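You operate a simulated robot arm through the tools that you are given. There is no shell and no other tool.

You run a simulated two-armed robot. Do the job below in one go: nothing can be reset, and whatever is moved stays where it is left.

TASK
Get the station running: side guard shut, power unlocked and on, reset, start.
Fine: in that order; the station's own reset and start buttons; one start.

The check looks at the end state, three seconds after you hand in, the way a careful person would. Anything else that was tipped, shoved, dropped, spilled or broken makes it a failure.

THE ROBOT
Two 7-joint arms with two-finger grippers on one trunk that stands fixed in place. Base frame: the origin is at the foot of the trunk, x ahead of it, y to its left, z up. Units: cm, degrees, N and s.
The left shoulder is at [5, 19.1, 116.7], the right one opposite. With the tool pointing down near the work surface each hand reaches from about 10 to 74 cm from the base axis, measured 20 degrees to its own side. Payload 2.69 kg a hand.
The TCP of each hand is the grasp point between the finger pads, 2 cm short of the fingertips. In the tool frame z runs along the fingers and y along their closing line. The gripper opens to 10 cm. The gripper's body begins 6.3 cm behind the TCP.
Orientation is told as [roll, pitch, yaw] about the base's x, y, z axes, in that order, counted from this pose: with the fingers straight down and closing along the base's y, the tool's x points along the base's -x, its y along +y and its z along -z.

THE INTERFACE
- The arms move only by the tool apply_moves. It takes "left_series", "right_series" or both (then of equal length, played together; a hand with none holds still); each is a list of rows, each a list of 3 entries, a list of its own where there are three numbers: the turn, a rotation vector about the base's x, y, z in degrees, then the shift along the base's x, y, z in cm, then the opening, from 0 (shut) to 1 (fully open). In form: [[[wx, wy, wz], [x, y, z], grip], ...]. A call has 1 to 20 rows; each row shifts and turns the commanded pose from where the row before left it. A row lasts 0.2 s, in which the tool goes at most 5 cm and 8.6 degrees; a call with a longer step from one row to the next is refused whole, and so is a gripper value outside its range. Where a pose cannot be reached the arm comes as near as it can. A force on the tool above 90 N (or 10 N above the force at the start of the call, whichever is more), or a blocked arm, ends the call early, and 0.2 s more pass. Each finger travels about 15.3 cm/s and halts on what it meets, pressing with about 43 N; the grip force reading is that of the motor and also rises with nothing between the fingers. The clock runs only during rows and for 0.2 s after the last one: add rows that do not move to give the fingers time. The reply holds the time, the measured pose of the TCP, the force on the tool along the base axes, the opening and the grip force, in the units named above and with some noise, with the torque about the TCP (base axes, N m) and any sound that the robot's microphone picked up.
- Cameras (640 x 400 px; columns grow to the right, rows downward): "scene" is now at [13.01, 0.87, 133.89]; the picture's right is [0.10, -1.00, 0.00], its down [-0.54, -0.05, -0.84] and it looks along [0.84, 0.08, -0.54] (base axes); focal length 214 px, centre (320, 200). "left" rides on the left gripper at [7, 1.9, -9.9] in its tool frame; the picture's right is [-0.26, 0.97, 0.00], its down [-0.75, -0.20, -0.63] and it looks along [-0.61, -0.16, 0.78] (tool axes); focal length 230 px, centre (320, 200). "right" rides on the right gripper at [7, -1.9, -9.9] in its tool frame; the picture's right is [0.26, 0.97, 0.00], its down [-0.75, 0.20, -0.63] and it looks along [-0.61, 0.16, 0.78] (tool axes); focal length 230 px, centre (320, 200). There is no depth. A picture from a camera that has moved, and an enlarged one, comes with that camera's place and axes in the base frame and with its lens.
- grab_frame(camera): a new picture of that camera. It takes no simulated time.
- slide_trunk(by): slides the trunk up (or, below 0, down) by that many cm; the arms and the scene camera ride with it, the base frame stays. It gives what a move gives, with no picture.
- aim_head(pan, tilt): turns the head with the scene camera to pan (to the left, within 80 degrees either way) and tilt (down, from -29 to 69), counted from straight ahead of the robot. It gives what a move gives.
- zoom(camera, box): a new picture of the part [left, top, right, bottom] of that camera's present view, enlarged. It takes no simulated time.
- close_job(): hands the job in; it is judged then, once.

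Nothing tells you positions but the pictures and the camera data. Unless the task says otherwise, let go and move clear before handing in.

The tools are called after "Request:" by a JSON object that holds its "method" and its "body". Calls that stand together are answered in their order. apply_moves: Moves the arms, as the interface text tells. Its arguments: {"type":"object","properties":{"left_series":{"type":"array"},"right_series":{"type":"array"}},"required":[]} The other tools are called the same way: slide_trunk (by) slides the trunk up or down; aim_head (pan, tilt) turns the head that bears the scene camera; grab_frame (camera) takes a picture; zoom (camera, box) takes an enlarged picture of a part of a camera's view; close_job () hands the job in.

At the start:

```text
time: 0.0
left_ee_pos: [40.95, 38.93, 117.95]
left_tool_rot: [0.0, 0.0, 0.0]
left_force: [-0.1, 0.4, -0.1]
left_torque: [0.01, 0.02, 0.05]
left_width: 10.0
left_grip_force: 0.1
right_ee_pos: [37.65, -1.93, 120.62]
right_tool_rot: [0.1, 0.0, 0.0]
right_force: [0.0, 0.6, 0.1]
right_torque: [0.0, 0.0, 0.04]
right_width: 10.01
right_grip_force: 0.0
trunk travel left (down, up): [-22.5, 9.8]
head pan, tilt: [5.5, 32.9]
```

scene: 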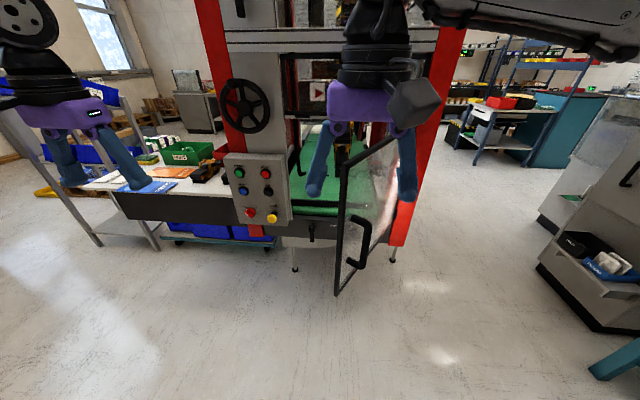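
right: 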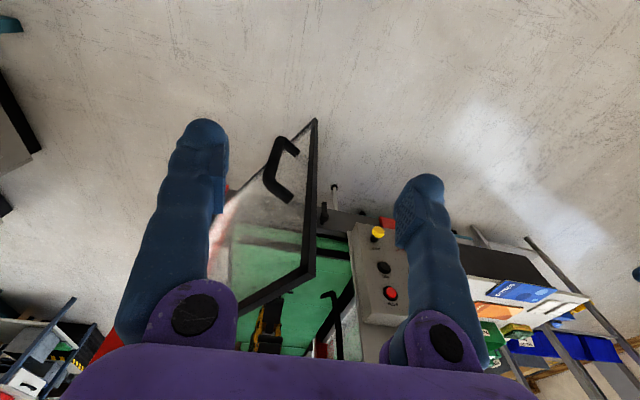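
left: 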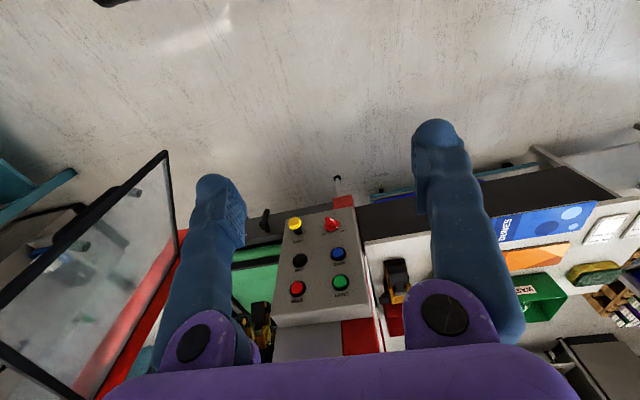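

I see a red-framed station with a hinged clear guard standing open on the right, a button panel (green, blue, red, black, yellow and red controls) on the left post, and a handwheel above it. I'll look closer at the panel, guard, and surroundings before moving.

Request:
{"method": "zoom", "body": {"camera": "scene", "box": [210, 140, 310, 240]}}

Request:
{"method": "zoom", "body": {"camera": "left", "box": [240, 170, 400, 330]}}

Request:
{"method": "zoom", "body": {"camera": "scene", "box": [260, 80, 480, 300]}}

Request:
{"method": "zoom", "body": {"camera": "right", "box": [200, 100, 440, 350]}}

```text
4.00 times, centred on (260, 190) of scene
camera zoom: at [13.01, 0.87, 133.89], right [0.1, -1.0, 0.0], down [-0.54, -0.05, -0.84], along [0.84, 0.08, -0.54], focal length 858 px, centre (560, 240)
```

zoom: 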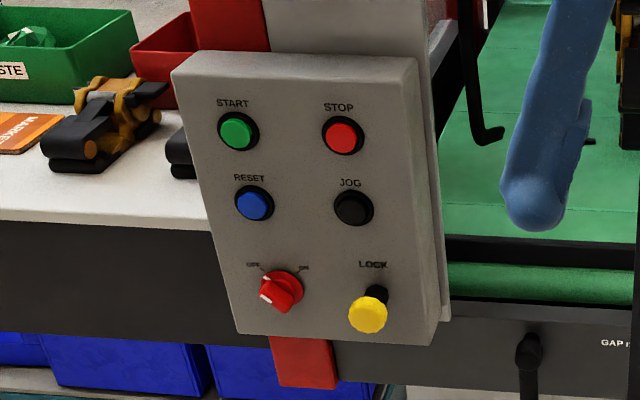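

```text
2.50 times, centred on (320, 250) of left
camera zoom: at [34.02, 40.87, 127.73], right [0.26, 0.97, 0.0], down [0.75, -0.2, 0.63], along [0.61, -0.16, -0.78], focal length 575 px, centre (320, 75)
```

zoom: 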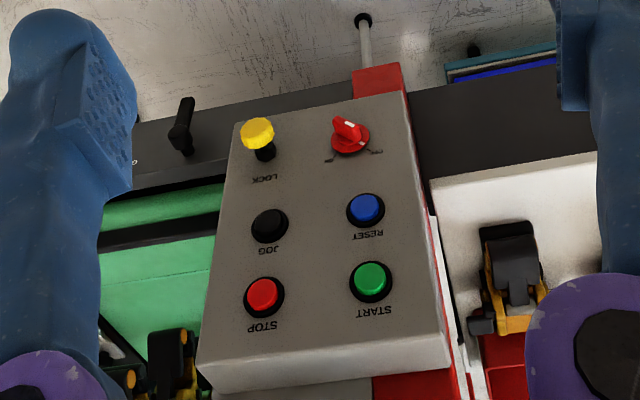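

```text
1.82 times, centred on (370, 190) of scene
camera zoom: at [13.01, 0.87, 133.89], right [0.1, -1.0, 0.0], down [-0.54, -0.05, -0.84], along [0.84, 0.08, -0.54], focal length 390 px, centre (229, 218)
```

zoom: 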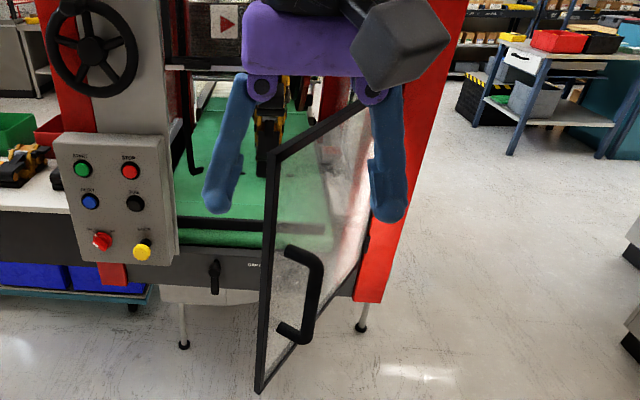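

```text
1.60 times, centred on (320, 225) of right
camera zoom: at [30.63, -3.82, 130.48], right [-0.26, 0.97, 0.0], down [0.75, 0.2, 0.63], along [0.61, 0.16, -0.78], focal length 368 px, centre (320, 160)
```

zoom: 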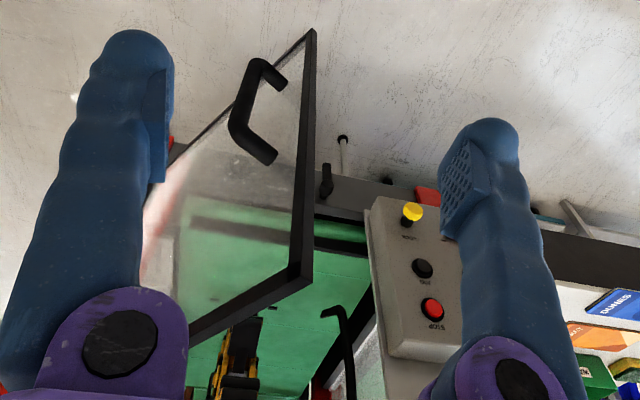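

The panel face looks vertical at about x≈76: START about [76,34,102], RESET about [76,34,95], the red OFF/ON switch about [75,33,86], and the yellow LOCK knob about [73,24,86] standing out on a stem. The guard hinges on the right post with its free edge near [49,0]. I'll zoom tighter on these details next.

Request:
{"method": "zoom", "body": {"camera": "scene", "box": [235, 195, 285, 230]}}

Request:
{"method": "zoom", "body": {"camera": "left", "box": [275, 205, 360, 260]}}

Request:
{"method": "zoom", "body": {"camera": "scene", "box": [270, 180, 370, 250]}}

Request:
{"method": "zoom", "body": {"camera": "left", "box": [220, 180, 300, 240]}}

Request:
{"method": "zoom", "body": {"camera": "scene", "box": [190, 0, 480, 180]}}

```text
11.43 times, centred on (260, 212) of scene
camera zoom: at [13.01, 0.87, 133.89], right [0.1, -1.0, 0.0], down [-0.54, -0.05, -0.84], along [0.84, 0.08, -0.54], focal length 2451 px, centre (1006, 57)
```

zoom: 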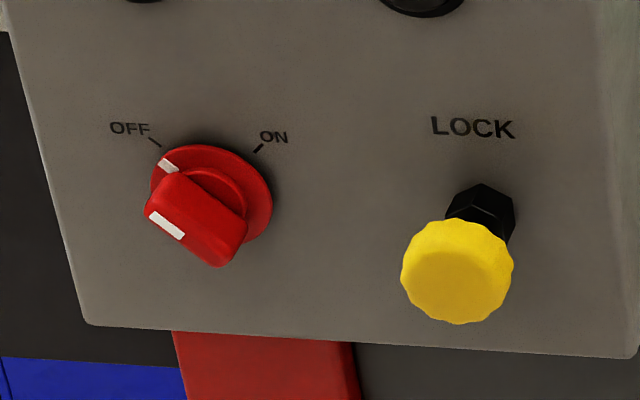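

```text
7.27 times, centred on (318, 232) of left
camera zoom: at [34.02, 40.87, 127.73], right [0.26, 0.97, 0.0], down [0.75, -0.2, 0.63], along [0.61, -0.16, -0.78], focal length 1673 px, centre (338, -36)
```

zoom: 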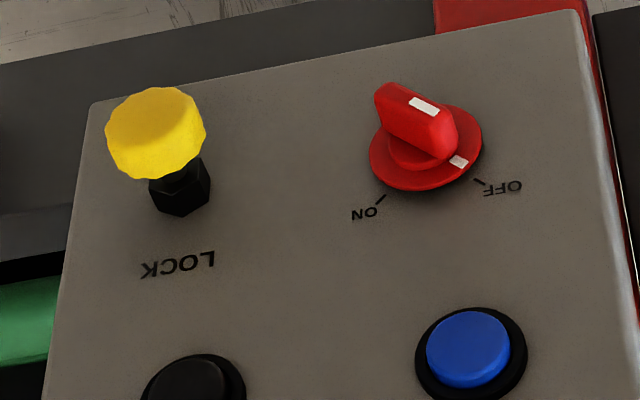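

```text
5.71 times, centred on (320, 215) of scene
camera zoom: at [13.01, 0.87, 133.89], right [0.1, -1.0, 0.0], down [-0.54, -0.05, -0.84], along [0.84, 0.08, -0.54], focal length 1226 px, centre (320, 114)
```

zoom: 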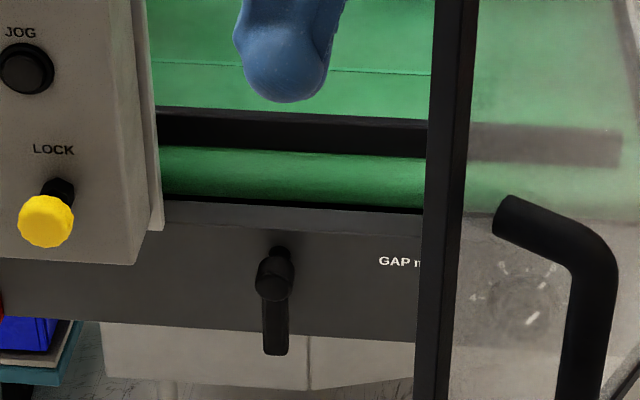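

```text
6.67 times, centred on (260, 210) of left
camera zoom: at [34.02, 40.87, 127.73], right [0.26, 0.97, 0.0], down [0.75, -0.2, 0.63], along [0.61, -0.16, -0.78], focal length 1534 px, centre (720, 133)
```

zoom: 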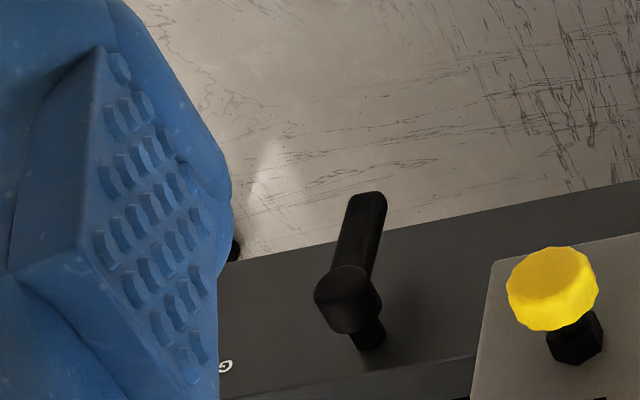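

```text
2.21 times, centred on (335, 90) of scene
camera zoom: at [13.01, 0.87, 133.89], right [0.1, -1.0, 0.0], down [-0.54, -0.05, -0.84], along [0.84, 0.08, -0.54], focal length 473 px, centre (287, 443)
```

zoom: 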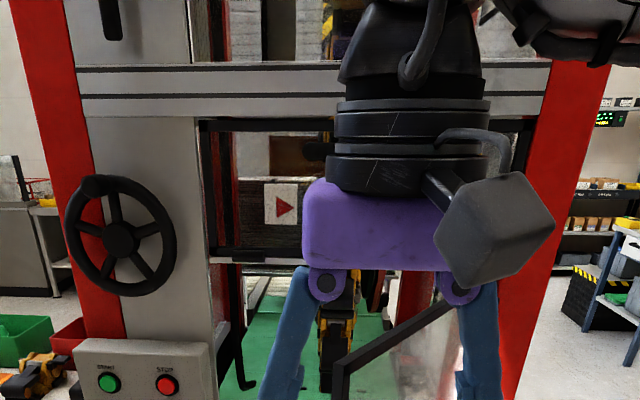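

The LOCK is a spring plunger with a yellow pull knob on a hex body. The rotary switch is pointing at OFF, and the guard has a black D-handle on its outer face. I'll move the right hand out to the right so I can see the hinge and handle clearly.

Request:
{"method": "apply_moves", "body": {"right_series": [[[0, 0, 0], [-1, -4, 0], 1], [[0, 0, 0], [-1, -4, 0], 1], [[0, 0, 0], [0, -4, 0], 1], [[0, 0, 0], [0, -4, 0], 1], [[0, 0, 0], [0, -4, 0], 1], [[0, 0, 0], [0, -4, 0], 1], [[0, 0, 0], [0, 0, 0], 1]]}}

Request:
{"method": "grab_frame", "body": {"camera": "scene"}}

Request:
{"method": "grab_frame", "body": {"camera": "right"}}

```text
time: 1.6
left_ee_pos: [41.02, 39.1, 117.97]
left_tool_rot: [0.0, 0.1, 0.0]
left_force: [0.2, 0.2, -1.3]
left_torque: [0.01, 0.06, -0.01]
left_width: 10.01
left_grip_force: 0.2
right_ee_pos: [35.76, -26.06, 120.6]
right_tool_rot: [0.0, 0.0, 0.0]
right_force: [0.7, 0.1, -0.1]
right_torque: [-0.03, 0.02, -0.01]
right_width: 9.99
right_grip_force: 0.0
trunk travel left (down, up): [-22.5, 9.8]
head pan, tilt: [5.5, 32.9]
```

```text
taken
camera scene: at [13.05, 0.92, 133.88], right [0.1, -1.0, 0.0], down [-0.54, -0.05, -0.84], along [0.84, 0.08, -0.54], focal length 214 px, centre (320, 200)
```

scene: 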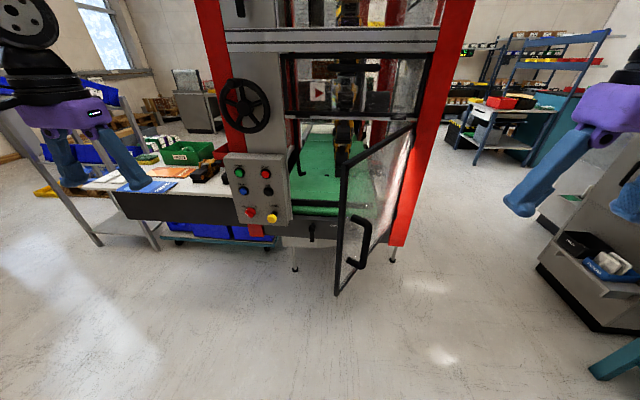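

```text
taken
camera right: at [28.73, -27.98, 130.53], right [-0.26, 0.97, 0.0], down [0.75, 0.2, 0.63], along [0.61, 0.16, -0.78], focal length 230 px, centre (320, 200)
```

right: 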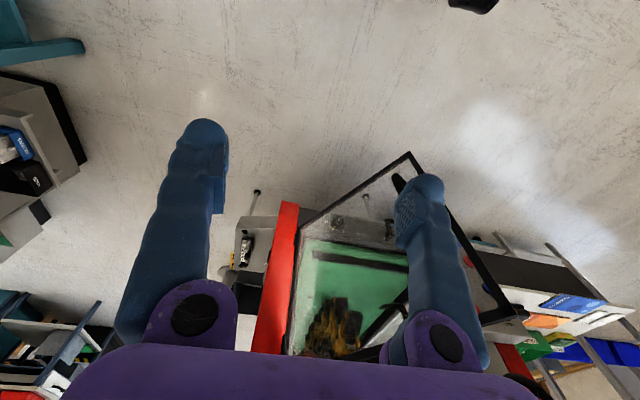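

Request:
{"method": "zoom", "body": {"camera": "scene", "box": [280, 110, 440, 300]}}

Request:
{"method": "zoom", "body": {"camera": "right", "box": [230, 140, 430, 360]}}

Request:
{"method": "zoom", "body": {"camera": "scene", "box": [270, 30, 450, 150]}}

```text
2.11 times, centred on (360, 205) of scene
camera zoom: at [13.05, 0.92, 133.88], right [0.1, -1.0, 0.0], down [-0.54, -0.05, -0.84], along [0.84, 0.08, -0.54], focal length 452 px, centre (236, 190)
```

zoom: 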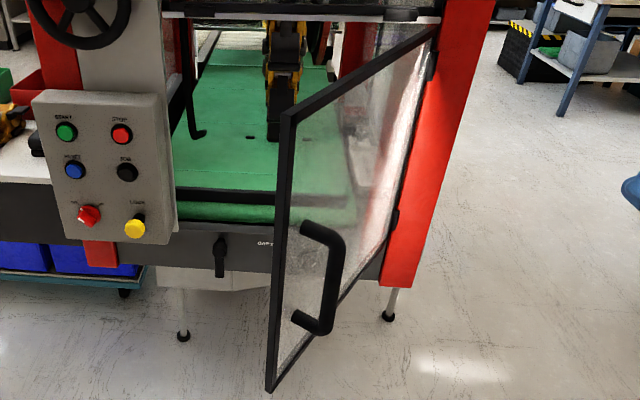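

```text
1.82 times, centred on (330, 250) of right
camera zoom: at [28.73, -27.98, 130.53], right [-0.26, 0.97, 0.0], down [0.75, 0.2, 0.63], along [0.61, 0.16, -0.78], focal length 418 px, centre (302, 109)
```

zoom: 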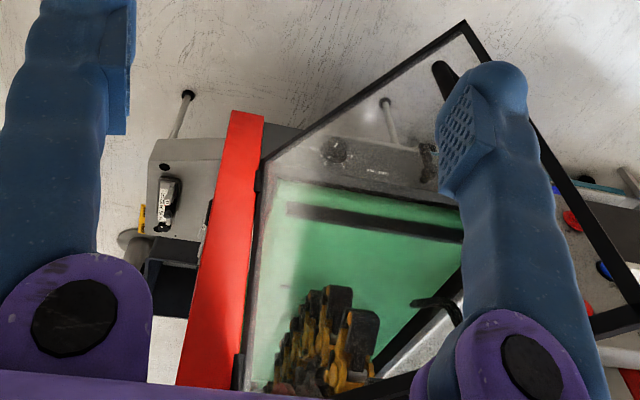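

```text
3.33 times, centred on (360, 90) of scene
camera zoom: at [13.05, 0.92, 133.88], right [0.1, -1.0, 0.0], down [-0.54, -0.05, -0.84], along [0.84, 0.08, -0.54], focal length 715 px, centre (187, 567)
```

zoom: 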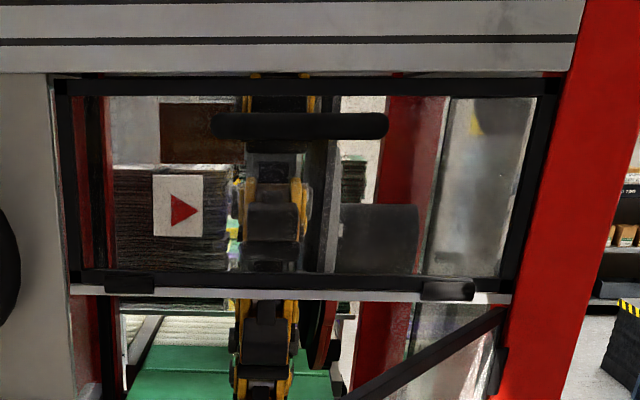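

The hinge line is near (81,-21.5), the guard is about 38.6 cm wide and about 56° open. Its handle bar stands near [50.3,-6.3] from z≈90 to 104. I'll lower the trunk so both arms work level with the panel and handle, then turn the right hand horizontal.

Request:
{"method": "slide_trunk", "body": {"by": -15}}

Request:
{"method": "apply_moves", "body": {"right_series": [[[0, -8.2, 0], [1.0, 0, 0], 1], [[0, -8.2, 0], [1.0, 0, 0], 1], [[0, -8.2, 0], [1.0, 0, 0], 1], [[0, -8.2, 0], [1.0, 0, 0], 1], [[0, -8.2, 0], [0.5, 0, 0], 1], [[0, -8.2, 0], [0.5, 0, 0], 1], [[0, -8.2, 0], [0, 0, 0], 1], [[0, -8.2, 0], [0, 0, 0], 1], [[0, -8.2, 0], [0, 0, 0], 1], [[0, -8.2, 0], [0, 0, 0], 1], [[0, -8.0, 0], [0, 0, 0], 1], [[0, 0, 0], [0, 0, 0], 1]]}}

Request:
{"method": "grab_frame", "body": {"camera": "scene"}}

Request:
{"method": "grab_frame", "body": {"camera": "right"}}

```text
time: 3.4
left_ee_pos: [41.02, 38.97, 102.98]
left_tool_rot: [0.0, 0.1, 0.0]
left_force: [0.2, -0.2, 0.6]
left_torque: [0.03, 0.01, -0.01]
left_width: 10.02
left_grip_force: 0.1
right_ee_pos: [35.81, -26.11, 105.56]
right_tool_rot: [0.0, 0.0, 0.0]
right_force: [0.3, -0.2, 0.1]
right_torque: [0.02, 0.0, 0.01]
right_width: 9.99
right_grip_force: 0.0
trunk travel left (down, up): [-7.5, 24.8]
head pan, tilt: [5.5, 32.9]
```

```text
time: 6.0
left_ee_pos: [40.89, 38.99, 103.02]
left_tool_rot: [-0.1, 0.1, 0.0]
left_force: [0.5, 0.4, -0.5]
left_torque: [0.03, 0.02, 0.0]
left_width: 10.01
left_grip_force: 0.2
right_ee_pos: [48.03, -26.32, 109.98]
right_tool_rot: [142.6, -89.9, -142.5]
right_force: [0.3, 0.4, 0.1]
right_torque: [-0.02, 0.0, 0.0]
right_width: 9.99
right_grip_force: 0.1
right hand out of reach, approached as far as the arm can: row 8, 9, 10, 11
trunk travel left (down, up): [-7.5, 24.8]
head pan, tilt: [5.5, 32.9]
```

```text
taken
camera scene: at [13.01, 0.87, 118.89], right [0.1, -1.0, 0.0], down [-0.54, -0.05, -0.84], along [0.84, 0.08, -0.54], focal length 214 px, centre (320, 200)
```

scene: 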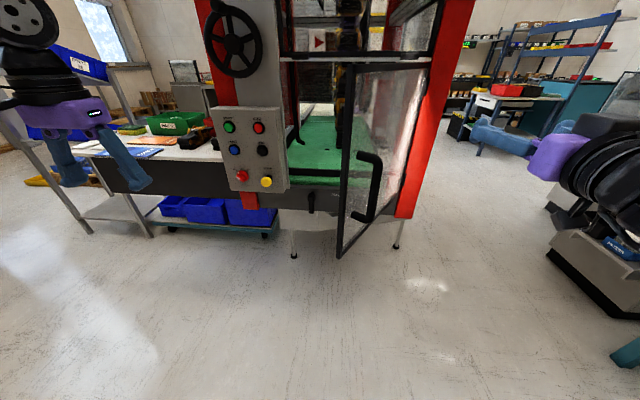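

```text
taken
camera right: at [38.15, -28.11, 103.0], right [0.0, 0.97, -0.26], down [-0.63, 0.2, 0.75], along [0.78, 0.16, 0.61], focal length 230 px, centre (320, 200)
```

right: 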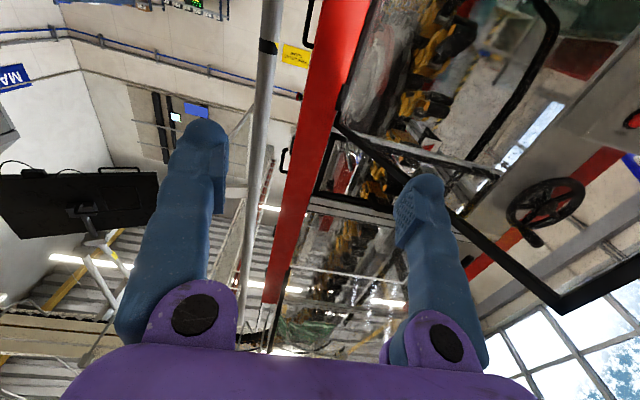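

The right hand now points forward, but that spot was a bit too close in for it, so it sits at [48,-26,110]. I'll yaw it toward the handle a few degrees and check where the commanded pose really is.

Request:
{"method": "apply_moves", "body": {"right_series": [[[0, 0, 8], [0, 0, 0], 1], [[0, 0, 8], [0, 0, 0], 1], [[0, 0, 8], [0, 0, 0], 1], [[0, 0, 8], [0, 0, 0], 1], [[0, 0, 0], [0, 0, 0], 1]]}}

```text
time: 7.2
left_ee_pos: [40.8, 38.95, 102.95]
left_tool_rot: [0.0, -0.1, 0.1]
left_force: [-0.1, 0.7, 0.3]
left_torque: [-0.02, 0.0, -0.02]
left_width: 10.01
left_grip_force: 0.0
right_ee_pos: [48.0, -26.35, 109.83]
right_tool_rot: [126.3, -89.8, -94.2]
right_force: [-0.9, 0.7, 0.3]
right_torque: [0.01, 0.01, 0.04]
right_width: 10.02
right_grip_force: 0.1
trunk travel left (down, up): [-7.5, 24.8]
head pan, tilt: [5.5, 32.9]
```

The commanded pose follows the measured one. I'll finish the yaw to about 56° and come to a pre-grasp spot in line with the guard handle, about 12 cm short of it.

Request:
{"method": "apply_moves", "body": {"right_series": [[[0, 0, 4], [-0.73, 1.67, -2.13], 0.9], [[0, 0, 4], [-0.73, 1.67, -2.13], 0.8], [[0, 0, 4], [-0.73, 1.67, -2.13], 0.7], [[0, 0, 4], [-0.73, 1.67, -2.13], 0.6], [[0, 0, 4], [-0.73, 1.67, -2.13], 0.6], [[0, 0, 4], [-0.73, 1.67, -2.13], 0.6], [[0, 0, 0], [0, 0, 0], 0.6]]}}

Request:
{"method": "grab_frame", "body": {"camera": "scene"}}

Request:
{"method": "grab_frame", "body": {"camera": "right"}}

```text
time: 8.8
left_ee_pos: [40.9, 39.01, 102.9]
left_tool_rot: [0.0, 0.0, 0.0]
left_force: [0.0, 0.0, 0.4]
left_torque: [0.02, 0.02, 0.02]
left_width: 10.01
left_grip_force: 0.1
right_ee_pos: [43.51, -16.04, 97.15]
right_tool_rot: [175.4, -90.0, -119.4]
right_force: [-0.1, -1.1, -0.4]
right_torque: [-0.01, 0.0, -0.04]
right_width: 6.0
right_grip_force: 0.0
trunk travel left (down, up): [-7.5, 24.8]
head pan, tilt: [5.5, 32.9]
```

```text
taken
camera scene: at [13.01, 0.87, 118.89], right [0.1, -1.0, 0.0], down [-0.54, -0.05, -0.84], along [0.84, 0.08, -0.54], focal length 214 px, centre (320, 200)
```

scene: 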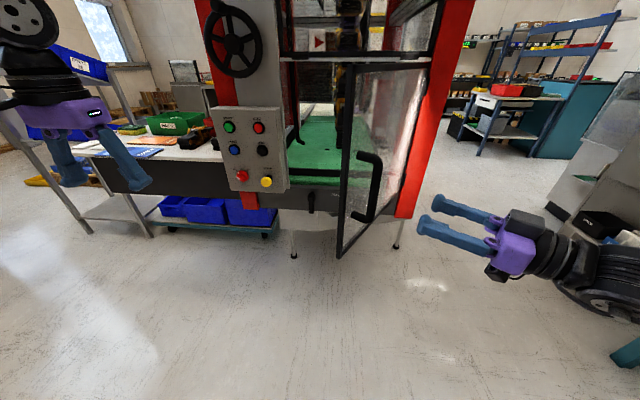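

```text
taken
camera right: at [39.52, -25.39, 90.23], right [-0.8, 0.54, -0.26], down [-0.52, -0.41, 0.75], along [0.3, 0.73, 0.61], focal length 230 px, centre (320, 200)
```

right: 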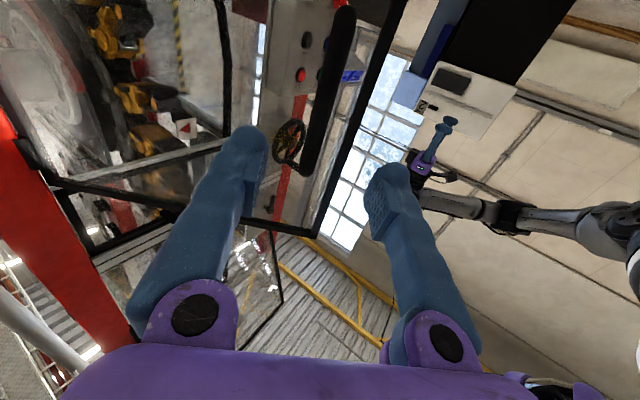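

The handle bar lies centred between the right fingers in the wrist view, consistent with a bar at about [50.3,-6.3]. I'll advance most of the way and check.

Request:
{"method": "apply_moves", "body": {"right_series": [[[0, 0, 0], [1.2, 1.75, 0], 0.6], [[0, 0, 0], [1.2, 1.75, 0], 0.6], [[0, 0, 0], [1.2, 1.75, 0], 0.6], [[0, 0, 0], [1.2, 1.75, 0], 0.6], [[0, 0, 0], [0, 0, 0], 0.6]]}}

Request:
{"method": "zoom", "body": {"camera": "scene", "box": [320, 120, 460, 240]}}

Request:
{"method": "grab_frame", "body": {"camera": "right"}}

```text
time: 9.9
left_ee_pos: [40.87, 38.96, 103.03]
left_tool_rot: [0.0, 0.0, 0.0]
left_force: [0.0, 0.3, -0.1]
left_torque: [-0.02, -0.01, 0.01]
left_width: 9.99
left_grip_force: 0.1
right_ee_pos: [48.42, -9.16, 97.17]
right_tool_rot: [89.0, -89.9, -33.0]
right_force: [0.3, 0.8, 0.8]
right_torque: [-0.01, 0.05, 0.0]
right_width: 6.03
right_grip_force: 0.1
trunk travel left (down, up): [-7.5, 24.8]
head pan, tilt: [5.5, 32.9]
```

```text
3.33 times, centred on (390, 180) of scene
camera zoom: at [13.02, 0.87, 118.89], right [0.1, -1.0, 0.0], down [-0.54, -0.05, -0.84], along [0.84, 0.08, -0.54], focal length 715 px, centre (87, 267)
```

zoom: 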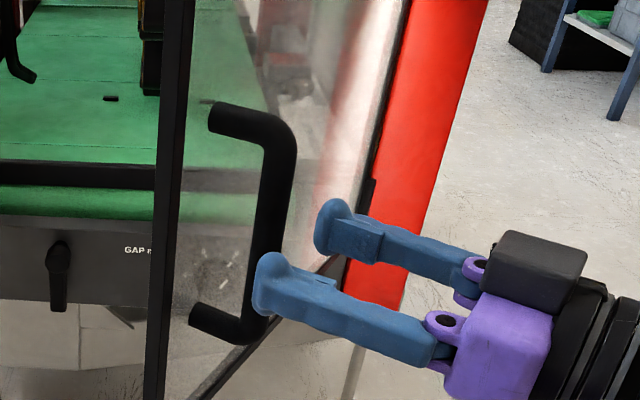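

```text
taken
camera right: at [44.43, -18.35, 90.22], right [-0.8, 0.54, -0.26], down [-0.52, -0.41, 0.75], along [0.3, 0.73, 0.61], focal length 230 px, centre (320, 200)
```

right: 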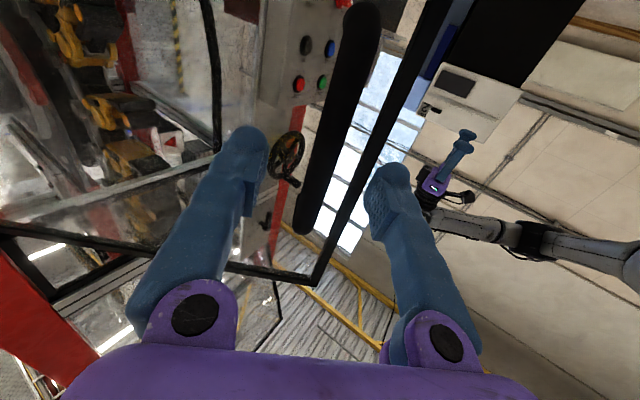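

The bar is entering the gap between the fingers and lines up well in both views. I'll advance the last 3.3 cm and close on it.

Request:
{"method": "apply_moves", "body": {"right_series": [[[0, 0, 0], [0.9, 1.35, 0], 0.6], [[0, 0, 0], [0.9, 1.35, 0], 0.6], [[0, 0, 0], [0, 0, 0], 0.6]]}}

Request:
{"method": "zoom", "body": {"camera": "scene", "box": [320, 120, 460, 240]}}

Request:
{"method": "grab_frame", "body": {"camera": "right"}}

```text
time: 10.8
left_ee_pos: [40.92, 38.96, 102.88]
left_tool_rot: [0.0, 0.0, 0.0]
left_force: [0.2, -0.3, -0.6]
left_torque: [0.03, 0.0, 0.0]
left_width: 10.01
left_grip_force: 0.0
right_ee_pos: [50.17, -6.37, 97.09]
right_tool_rot: [60.7, -90.0, -4.7]
right_force: [-0.2, -0.2, 0.3]
right_torque: [0.01, -0.01, 0.01]
right_width: 5.99
right_grip_force: 0.0
trunk travel left (down, up): [-7.5, 24.8]
head pan, tilt: [5.5, 32.9]
```

```text
3.33 times, centred on (390, 180) of scene
camera zoom: at [13.01, 0.87, 118.89], right [0.1, -1.0, 0.0], down [-0.54, -0.05, -0.84], along [0.84, 0.08, -0.54], focal length 715 px, centre (87, 267)
```

zoom: 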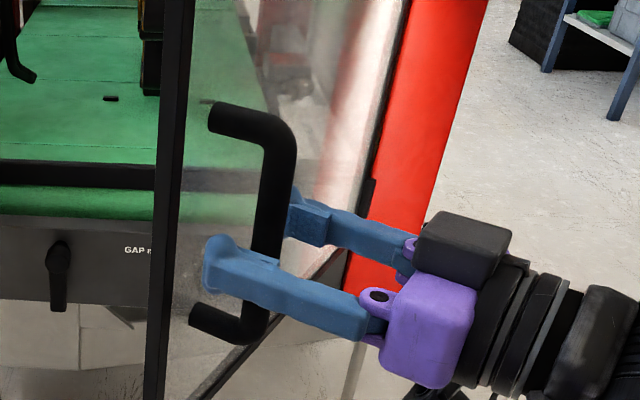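

```text
taken
camera right: at [46.21, -15.69, 90.18], right [-0.8, 0.54, -0.26], down [-0.52, -0.41, 0.75], along [0.3, 0.73, 0.61], focal length 230 px, centre (320, 200)
```

right: 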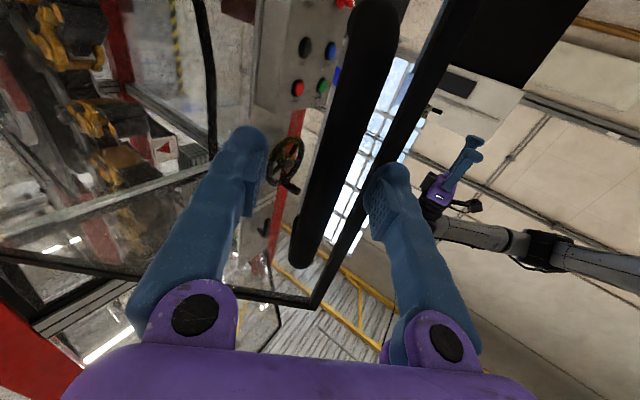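

The bar sits between the fingers. Closing the grip on it now.

Request:
{"method": "apply_moves", "body": {"right_series": [[[0, 0, 0], [0, 0, 0], 0.3], [[0, 0, 0], [0, 0, 0], 0.1], [[0, 0, 0], [0, 0, 0], 0.05], [[0, 0, 0], [0, 0, 0], 0.05]]}}

Request:
{"method": "zoom", "body": {"camera": "scene", "box": [320, 120, 460, 240]}}

```text
time: 11.8
left_ee_pos: [40.92, 38.99, 103.02]
left_tool_rot: [0.0, -0.1, 0.0]
left_force: [0.2, 0.5, 0.1]
left_torque: [0.02, 0.0, 0.01]
left_width: 9.99
left_grip_force: 0.1
right_ee_pos: [49.96, -6.47, 97.04]
right_tool_rot: [150.1, -89.8, -94.0]
right_force: [-11.9, 4.9, -2.3]
right_torque: [0.3, -0.22, 0.04]
right_width: 0.9
right_grip_force: 36.7
trunk travel left (down, up): [-7.5, 24.8]
head pan, tilt: [5.5, 32.9]
```

```text
3.33 times, centred on (390, 180) of scene
camera zoom: at [12.91, 0.92, 118.9], right [0.1, -1.0, 0.0], down [-0.54, -0.05, -0.84], along [0.84, 0.08, -0.54], focal length 715 px, centre (87, 267)
```

zoom: 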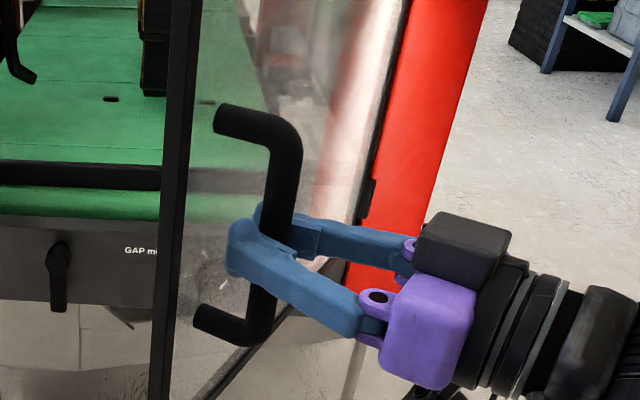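

The grip holds the handle bar. I'll swing the guard along the arc about the hinge, turning the hand with it, starting with the first 20°.

Request:
{"method": "apply_moves", "body": {"right_series": [[[0, 0, -4], [1.12, 2.13, 0], 0.05], [[0, 0, -4], [1.27, 2.05, 0], 0.05], [[0, 0, -4], [1.41, 1.95, 0], 0.05], [[0, 0, -4], [1.54, 1.85, 0], 0.05], [[0, 0, -4], [1.66, 1.74, 0], 0.05], [[0, 0, 0], [0, 0, 0], 0.05]]}}

Request:
{"method": "grab_frame", "body": {"camera": "scene"}}

```text
time: 13.2
left_ee_pos: [40.79, 39.11, 103.05]
left_tool_rot: [-0.1, -0.2, 0.0]
left_force: [-0.7, 0.4, -0.2]
left_torque: [0.03, 0.02, 0.0]
left_width: 10.01
left_grip_force: 0.0
right_ee_pos: [56.04, 2.46, 97.04]
right_tool_rot: [90.6, -87.4, -52.2]
right_force: [-21.9, 20.9, 7.3]
right_torque: [-0.98, -0.23, 0.03]
right_width: 0.95
right_grip_force: 37.4
right hand out of reach, approached as far as the arm can: row 5
trunk travel left (down, up): [-7.5, 24.8]
head pan, tilt: [5.5, 32.9]
```

```text
taken
camera scene: at [12.73, 1.1, 118.94], right [0.1, -1.0, 0.0], down [-0.54, -0.05, -0.84], along [0.84, 0.08, -0.54], focal length 214 px, centre (320, 200)
```

scene: 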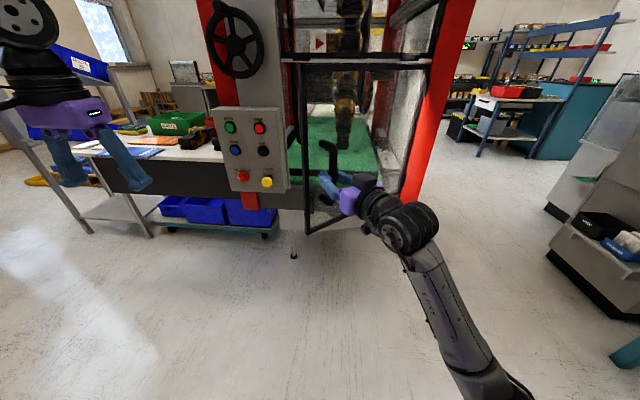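

The guard swung about 20° and follows well, though the arm reported a reach limit on the last row and some radial pull has built up. I'll ease outward a little and keep going in small steps to see whether the reach holds.

Request:
{"method": "apply_moves", "body": {"right_series": [[[0, 0, -3], [-0.2, 0.3, 0], 0.05], [[0, 0, -4], [1.2, 1.1, 0], 0.05], [[0, 0, -4], [1.3, 1.1, 0], 0.05], [[0, 0, 0], [0, 0, 0], 0.05]]}}

```text
time: 14.2
left_ee_pos: [40.54, 39.27, 102.92]
left_tool_rot: [-0.2, -0.1, 0.0]
left_force: [-0.3, 1.1, 0.9]
left_torque: [0.0, -0.03, -0.03]
left_width: 10.01
left_grip_force: 0.0
right_ee_pos: [56.07, 2.53, 97.06]
right_tool_rot: [91.2, -87.6, -52.8]
right_force: [-23.3, 22.4, 7.1]
right_torque: [-0.72, -0.66, 0.0]
right_width: 0.96
right_grip_force: 36.7
right hand out of reach, approached as far as the arm can: row 1, 2, 3
trunk travel left (down, up): [-7.5, 24.8]
head pan, tilt: [5.5, 32.9]
```

That pose is held by a joint limit. I'll test whether moving along the arc without turning the hand works, since the round bar can pivot in the grip.

Request:
{"method": "apply_moves", "body": {"right_series": [[[0, 0, 2], [0.5, 0.7, 0], 0.05], [[0, 0, 0], [0.9, 0.9, 0], 0.05], [[0, 0, 0], [0, 0, 0], 0.05]]}}

Request:
{"method": "grab_frame", "body": {"camera": "scene"}}

```text
time: 14.9
left_ee_pos: [40.69, 39.11, 102.89]
left_tool_rot: [-0.1, -0.2, -0.1]
left_force: [0.2, 0.3, 0.6]
left_torque: [0.0, -0.01, 0.01]
left_width: 9.98
left_grip_force: 0.1
right_ee_pos: [57.39, 3.94, 96.92]
right_tool_rot: [92.2, -87.5, -52.1]
right_force: [-19.4, 21.1, 5.7]
right_torque: [-0.6, -0.66, -0.07]
right_width: 0.9
right_grip_force: 37.3
trunk travel left (down, up): [-7.5, 24.8]
head pan, tilt: [5.5, 32.9]
```

```text
taken
camera scene: at [12.76, 1.08, 118.92], right [0.1, -1.0, 0.0], down [-0.54, -0.05, -0.84], along [0.84, 0.08, -0.54], focal length 214 px, centre (320, 200)
```

scene: 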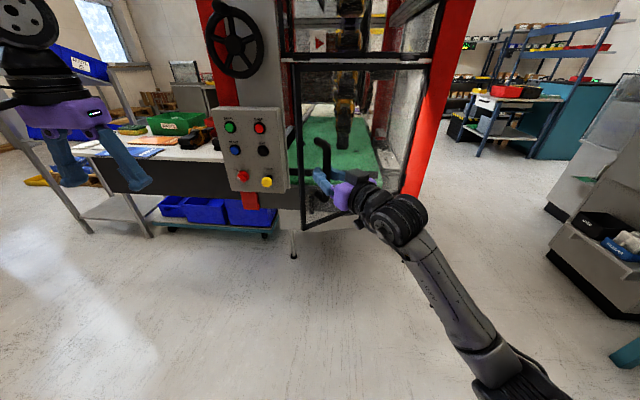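

Moving without turning works, and the guard keeps following. I'll continue along the arc with the hand's yaw fixed at about 40° and slightly more radius to ease the radial pull.

Request:
{"method": "apply_moves", "body": {"right_series": [[[0, 0, 0], [1.46, 1.92, 0], 0.05], [[0, 0, 0], [1.96, 1.47, 0], 0.05], [[0, 0, 0], [2.06, 1.34, 0], 0.05], [[0, 0, 0], [0, 0, 0], 0.05]]}}

Request:
{"method": "grab_frame", "body": {"camera": "scene"}}

Request:
{"method": "grab_frame", "body": {"camera": "right"}}

```text
time: 15.9
left_ee_pos: [40.8, 39.07, 103.04]
left_tool_rot: [-0.1, -0.1, -0.1]
left_force: [0.1, 0.8, 0.6]
left_torque: [0.0, 0.01, 0.01]
left_width: 9.99
left_grip_force: 0.1
right_ee_pos: [63.18, 8.72, 97.07]
right_tool_rot: [97.0, -87.5, -57.0]
right_force: [-8.0, 12.1, 13.7]
right_torque: [-0.86, -0.5, -0.06]
right_width: 0.79
right_grip_force: 35.6
trunk travel left (down, up): [-7.5, 24.8]
head pan, tilt: [5.5, 32.9]
```

```text
taken
camera scene: at [12.81, 0.99, 118.93], right [0.1, -1.0, 0.0], down [-0.54, -0.05, -0.84], along [0.84, 0.08, -0.54], focal length 214 px, centre (320, 200)
```

scene: 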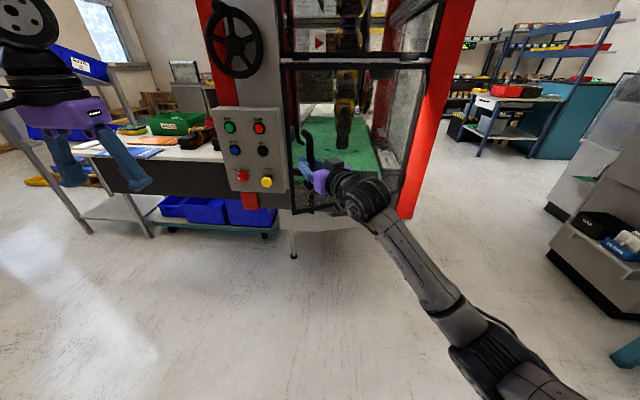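

```text
taken
camera right: at [56.7, 1.11, 90.03], right [-0.63, 0.75, -0.22], down [-0.59, -0.28, 0.76], along [0.5, 0.6, 0.62], focal length 230 px, centre (320, 200)
```

right: 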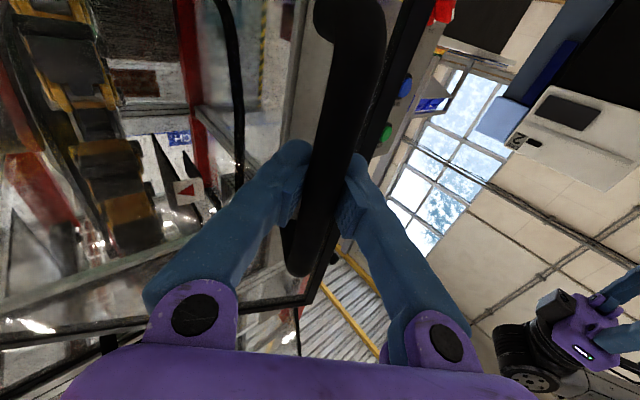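

The guard is now about 35° closed and the bar is pivoting in the grip as hoped. Continuing along the arc.

Request:
{"method": "apply_moves", "body": {"right_series": [[[0, 0, 0], [2.11, 1.28, 0.05], 0.05], [[0, 0, 0], [2.24, 1.02, 0.05], 0.05], [[0, 0, 0], [2.3, 0.86, 0], 0.05], [[0, 0, 0], [0, 0, 0], 0.05]]}}

Request:
{"method": "grab_frame", "body": {"camera": "scene"}}

Request:
{"method": "grab_frame", "body": {"camera": "right"}}

```text
time: 16.9
left_ee_pos: [40.86, 39.12, 102.9]
left_tool_rot: [-0.2, -0.1, -0.1]
left_force: [0.0, -0.2, 0.2]
left_torque: [0.0, 0.03, 0.0]
left_width: 10.01
left_grip_force: 0.0
right_ee_pos: [69.75, 11.88, 97.02]
right_tool_rot: [93.2, -87.3, -52.9]
right_force: [-8.7, 23.5, 5.2]
right_torque: [-0.75, -0.56, -0.17]
right_width: 0.71
right_grip_force: 35.1
trunk travel left (down, up): [-7.5, 24.8]
head pan, tilt: [5.5, 32.9]
```

```text
taken
camera scene: at [12.86, 1.1, 118.91], right [0.1, -1.0, 0.0], down [-0.54, -0.05, -0.84], along [0.84, 0.08, -0.54], focal length 214 px, centre (320, 200)
```

scene: 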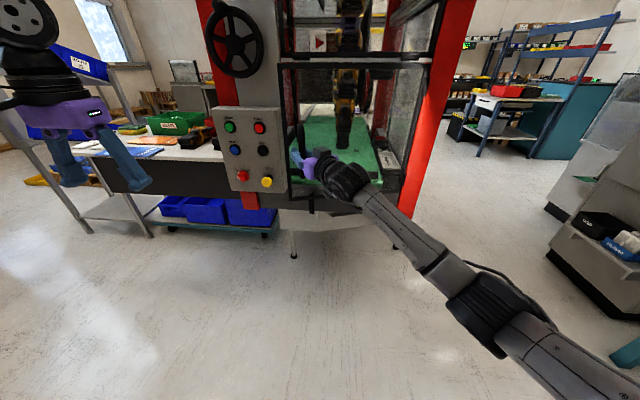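

```text
taken
camera right: at [63.2, 4.38, 90.04], right [-0.63, 0.74, -0.21], down [-0.59, -0.28, 0.76], along [0.5, 0.6, 0.62], focal length 230 px, centre (320, 200)
```

right: 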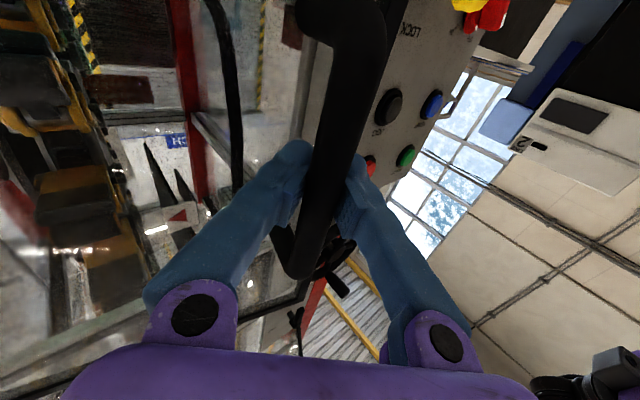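

About 10° remains. I'll take the last bit in smaller steps and watch the force for the stop or latch.

Request:
{"method": "apply_moves", "body": {"right_series": [[[0, 0, 0], [1.03, 0.46, 0], 0.05], [[0, 0, 0], [1.03, 0.45, 0], 0.05], [[0, 0, 0], [0.9, 0.22, 0], 0.05], [[0, 0, 0], [0.91, 0.21, 0], 0.05], [[0, 0, 0], [0, 0, 0], 0.05]]}}

Request:
{"method": "grab_frame", "body": {"camera": "scene"}}

Request:
{"method": "grab_frame", "body": {"camera": "right"}}

```text
time: 18.1
left_ee_pos: [40.73, 39.16, 102.89]
left_tool_rot: [0.0, -0.1, 0.0]
left_force: [-0.1, -0.1, 0.4]
left_torque: [0.02, 0.0, 0.01]
left_width: 9.98
left_grip_force: 0.0
right_ee_pos: [73.73, 13.21, 97.0]
right_tool_rot: [91.1, -87.3, -51.0]
right_force: [-4.3, 21.0, 3.2]
right_torque: [-0.65, -0.62, -0.14]
right_width: 0.63
right_grip_force: 34.8
trunk travel left (down, up): [-7.5, 24.8]
head pan, tilt: [5.5, 32.9]
```

```text
taken
camera scene: at [12.91, 1.08, 118.9], right [0.1, -1.0, 0.0], down [-0.54, -0.05, -0.84], along [0.84, 0.08, -0.54], focal length 214 px, centre (320, 200)
```

scene: 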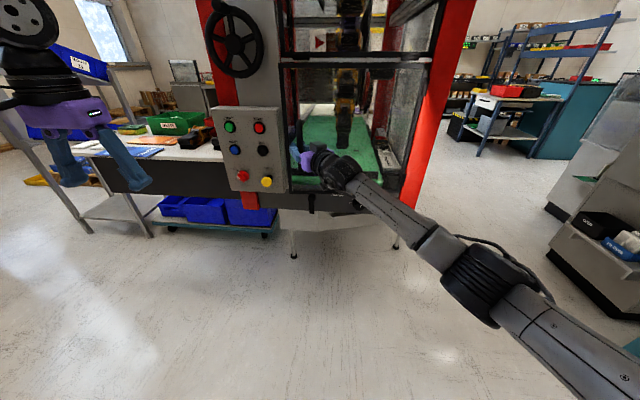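

```text
taken
camera right: at [67.12, 5.67, 90.06], right [-0.63, 0.75, -0.21], down [-0.59, -0.28, 0.76], along [0.51, 0.6, 0.62], focal length 230 px, centre (320, 200)
```

right: 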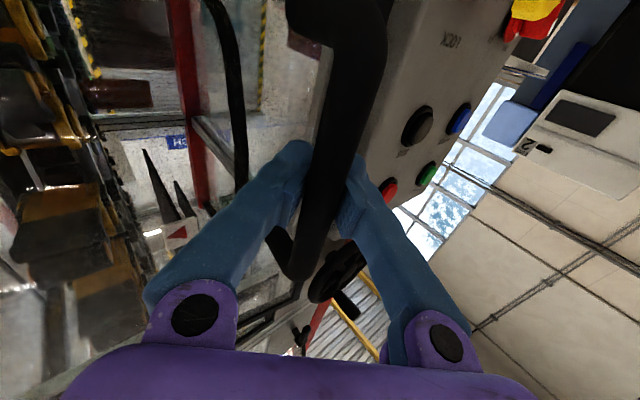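

The guard is nearly home. A few more small steps straight in, until the force shows the stop.

Request:
{"method": "apply_moves", "body": {"right_series": [[[0, 0, 0], [0.8, 0.12, 0], 0.05], [[0, 0, 0], [0.8, 0.08, 0], 0.05], [[0, 0, 0], [0.7, 0.03, 0], 0.05], [[0, 0, 0], [0, 0, 0], 0.05]]}}

Request:
{"method": "zoom", "body": {"camera": "scene", "box": [270, 40, 450, 230]}}

```text
time: 19.1
left_ee_pos: [40.87, 39.25, 102.86]
left_tool_rot: [-0.2, 0.0, -0.1]
left_force: [0.5, -0.1, -0.4]
left_torque: [0.0, 0.01, -0.03]
left_width: 10.01
left_grip_force: 0.1
right_ee_pos: [75.85, 13.75, 97.04]
right_tool_rot: [90.8, -87.4, -50.3]
right_force: [-4.0, 28.4, 0.9]
right_torque: [-0.81, -0.4, -0.26]
right_width: 0.59
right_grip_force: 34.7
trunk travel left (down, up): [-7.5, 24.8]
head pan, tilt: [5.5, 32.9]
```

```text
2.11 times, centred on (360, 135) of scene
camera zoom: at [12.95, 1.16, 118.89], right [0.1, -1.0, 0.0], down [-0.54, -0.06, -0.84], along [0.84, 0.08, -0.54], focal length 452 px, centre (236, 337)
```

zoom: 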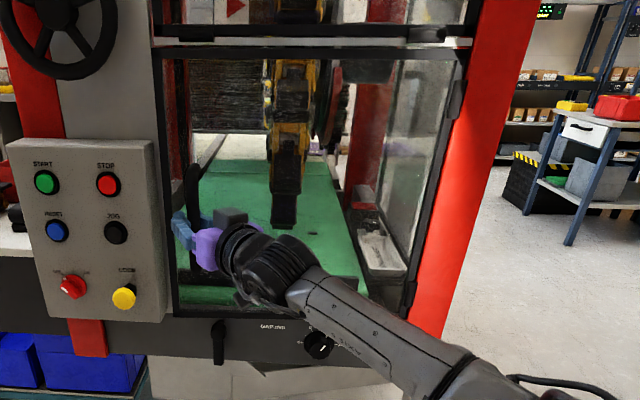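

The guard looks almost flush in its frame but there's no stop force yet. Pushing a little further.

Request:
{"method": "apply_moves", "body": {"right_series": [[[0, 0, 0], [0.6, 0.2, 0], 0.05], [[0, 0, 0], [0.6, 0.1, 0], 0.05], [[0, 0, 0], [0, 0, 0], 0.05]]}}

Request:
{"method": "zoom", "body": {"camera": "scene", "box": [270, 40, 450, 230]}}

```text
time: 19.9
left_ee_pos: [40.95, 39.02, 102.91]
left_tool_rot: [-0.1, 0.0, 0.0]
left_force: [1.0, 1.0, -0.3]
left_torque: [0.01, 0.0, -0.03]
left_width: 9.99
left_grip_force: 0.0
right_ee_pos: [77.22, 13.47, 96.98]
right_tool_rot: [88.1, -87.3, -48.1]
right_force: [-1.3, 12.7, -0.4]
right_torque: [-0.13, 0.13, -0.01]
right_width: 1.26
right_grip_force: 5.9
trunk travel left (down, up): [-7.5, 24.8]
head pan, tilt: [5.5, 32.9]
```

```text
2.11 times, centred on (360, 135) of scene
camera zoom: at [13.01, 0.99, 118.88], right [0.1, -1.0, 0.0], down [-0.54, -0.05, -0.84], along [0.84, 0.08, -0.54], focal length 452 px, centre (236, 337)
```

zoom: 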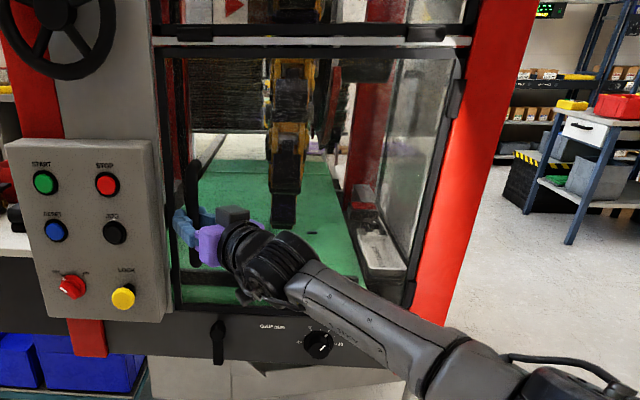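

The grip reading changed (width 1.26 cm, force down to 6 N), so I'll check the handle between the fingers and how the guard edge sits.

Request:
{"method": "grab_frame", "body": {"camera": "right"}}

Request:
{"method": "zoom", "body": {"camera": "scene", "box": [310, 110, 390, 180]}}

Request:
{"method": "zoom", "body": {"camera": "scene", "box": [270, 50, 350, 110]}}

Request:
{"method": "grab_frame", "body": {"camera": "left"}}

```text
taken
camera right: at [70.7, 5.87, 89.91], right [-0.63, 0.75, -0.21], down [-0.59, -0.28, 0.76], along [0.51, 0.6, 0.61], focal length 230 px, centre (320, 200)
```

right: 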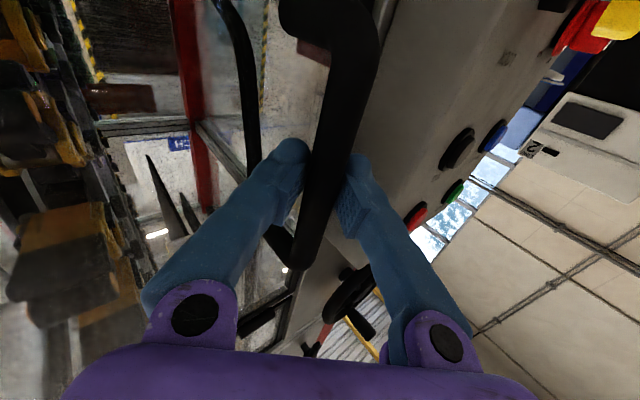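

```text
5.71 times, centred on (350, 145) of scene
camera zoom: at [13.01, 0.99, 118.88], right [0.1, -1.0, 0.0], down [-0.54, -0.05, -0.84], along [0.84, 0.08, -0.54], focal length 1226 px, centre (149, 514)
```

zoom: 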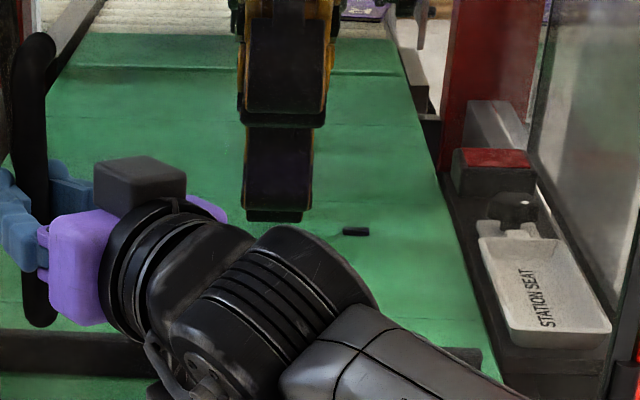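

```text
6.67 times, centred on (310, 80) of scene
camera zoom: at [13.01, 0.99, 118.88], right [0.1, -1.0, 0.0], down [-0.54, -0.05, -0.84], along [0.84, 0.08, -0.54], focal length 1430 px, centre (387, 1000)
```

zoom: 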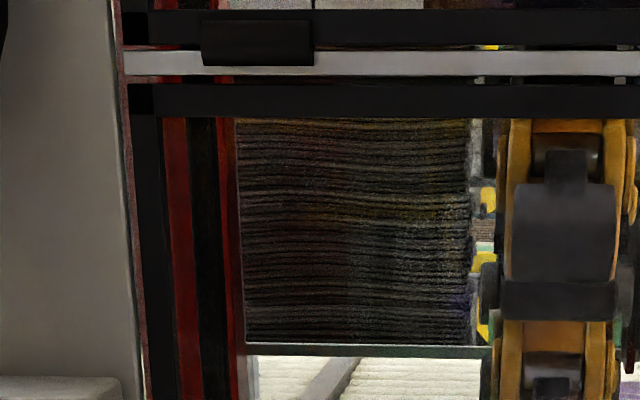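

```text
taken
camera left: at [34.02, 40.99, 112.67], right [0.26, 0.97, 0.0], down [0.75, -0.2, 0.63], along [0.61, -0.16, -0.78], focal length 230 px, centre (320, 200)
```

left: 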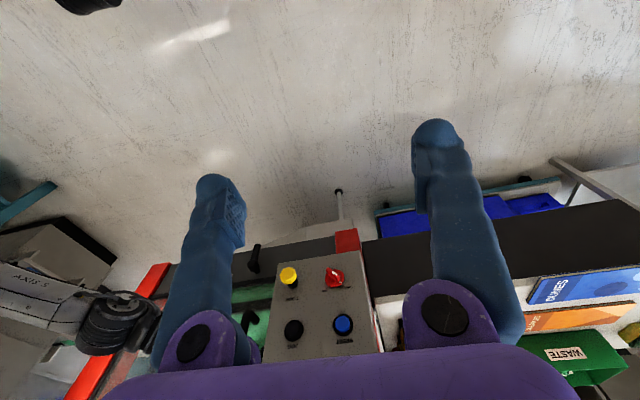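

The bar is still between the fingertips and the guard edge is almost against the column. I'll push a little more in small steps to find the stop.

Request:
{"method": "apply_moves", "body": {"right_series": [[[0, 0, 0], [0.5, 0, 0], 0.05], [[0, 0, 0], [0.5, 0, 0], 0.05], [[0, 0, 0], [0, 0, 0], 0.05]]}}

Request:
{"method": "grab_frame", "body": {"camera": "right"}}

Request:
{"method": "zoom", "body": {"camera": "scene", "box": [270, 40, 450, 230]}}

```text
time: 20.8
left_ee_pos: [40.82, 39.1, 102.95]
left_tool_rot: [-0.1, -0.1, 0.0]
left_force: [-0.7, -0.1, -0.2]
left_torque: [0.05, -0.02, 0.0]
left_width: 9.98
left_grip_force: 0.1
right_ee_pos: [78.09, 13.62, 96.95]
right_tool_rot: [91.0, -87.5, -50.6]
right_force: [-14.2, 13.8, -2.0]
right_torque: [-0.15, -0.22, -0.04]
right_width: 1.5
right_grip_force: 7.3
trunk travel left (down, up): [-7.5, 24.8]
head pan, tilt: [5.5, 32.9]
```

```text
taken
camera right: at [71.57, 6.1, 90.06], right [-0.63, 0.75, -0.21], down [-0.59, -0.28, 0.76], along [0.51, 0.6, 0.62], focal length 230 px, centre (320, 200)
```

right: 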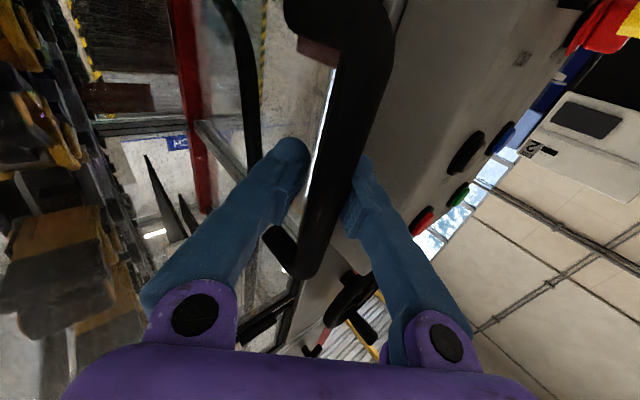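

```text
2.11 times, centred on (360, 135) of scene
camera zoom: at [12.89, 1.0, 118.9], right [0.1, -1.0, 0.0], down [-0.54, -0.05, -0.84], along [0.84, 0.08, -0.54], focal length 452 px, centre (236, 337)
```

zoom: 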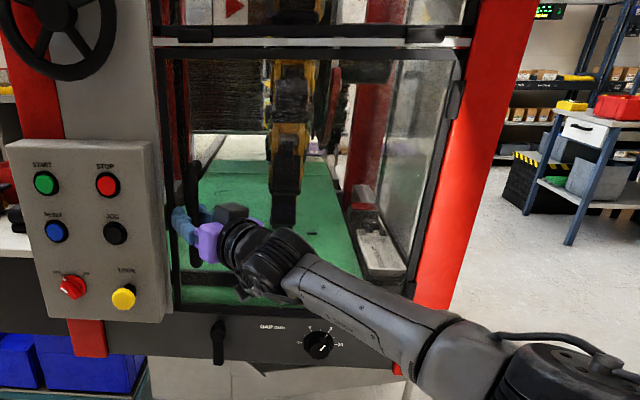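

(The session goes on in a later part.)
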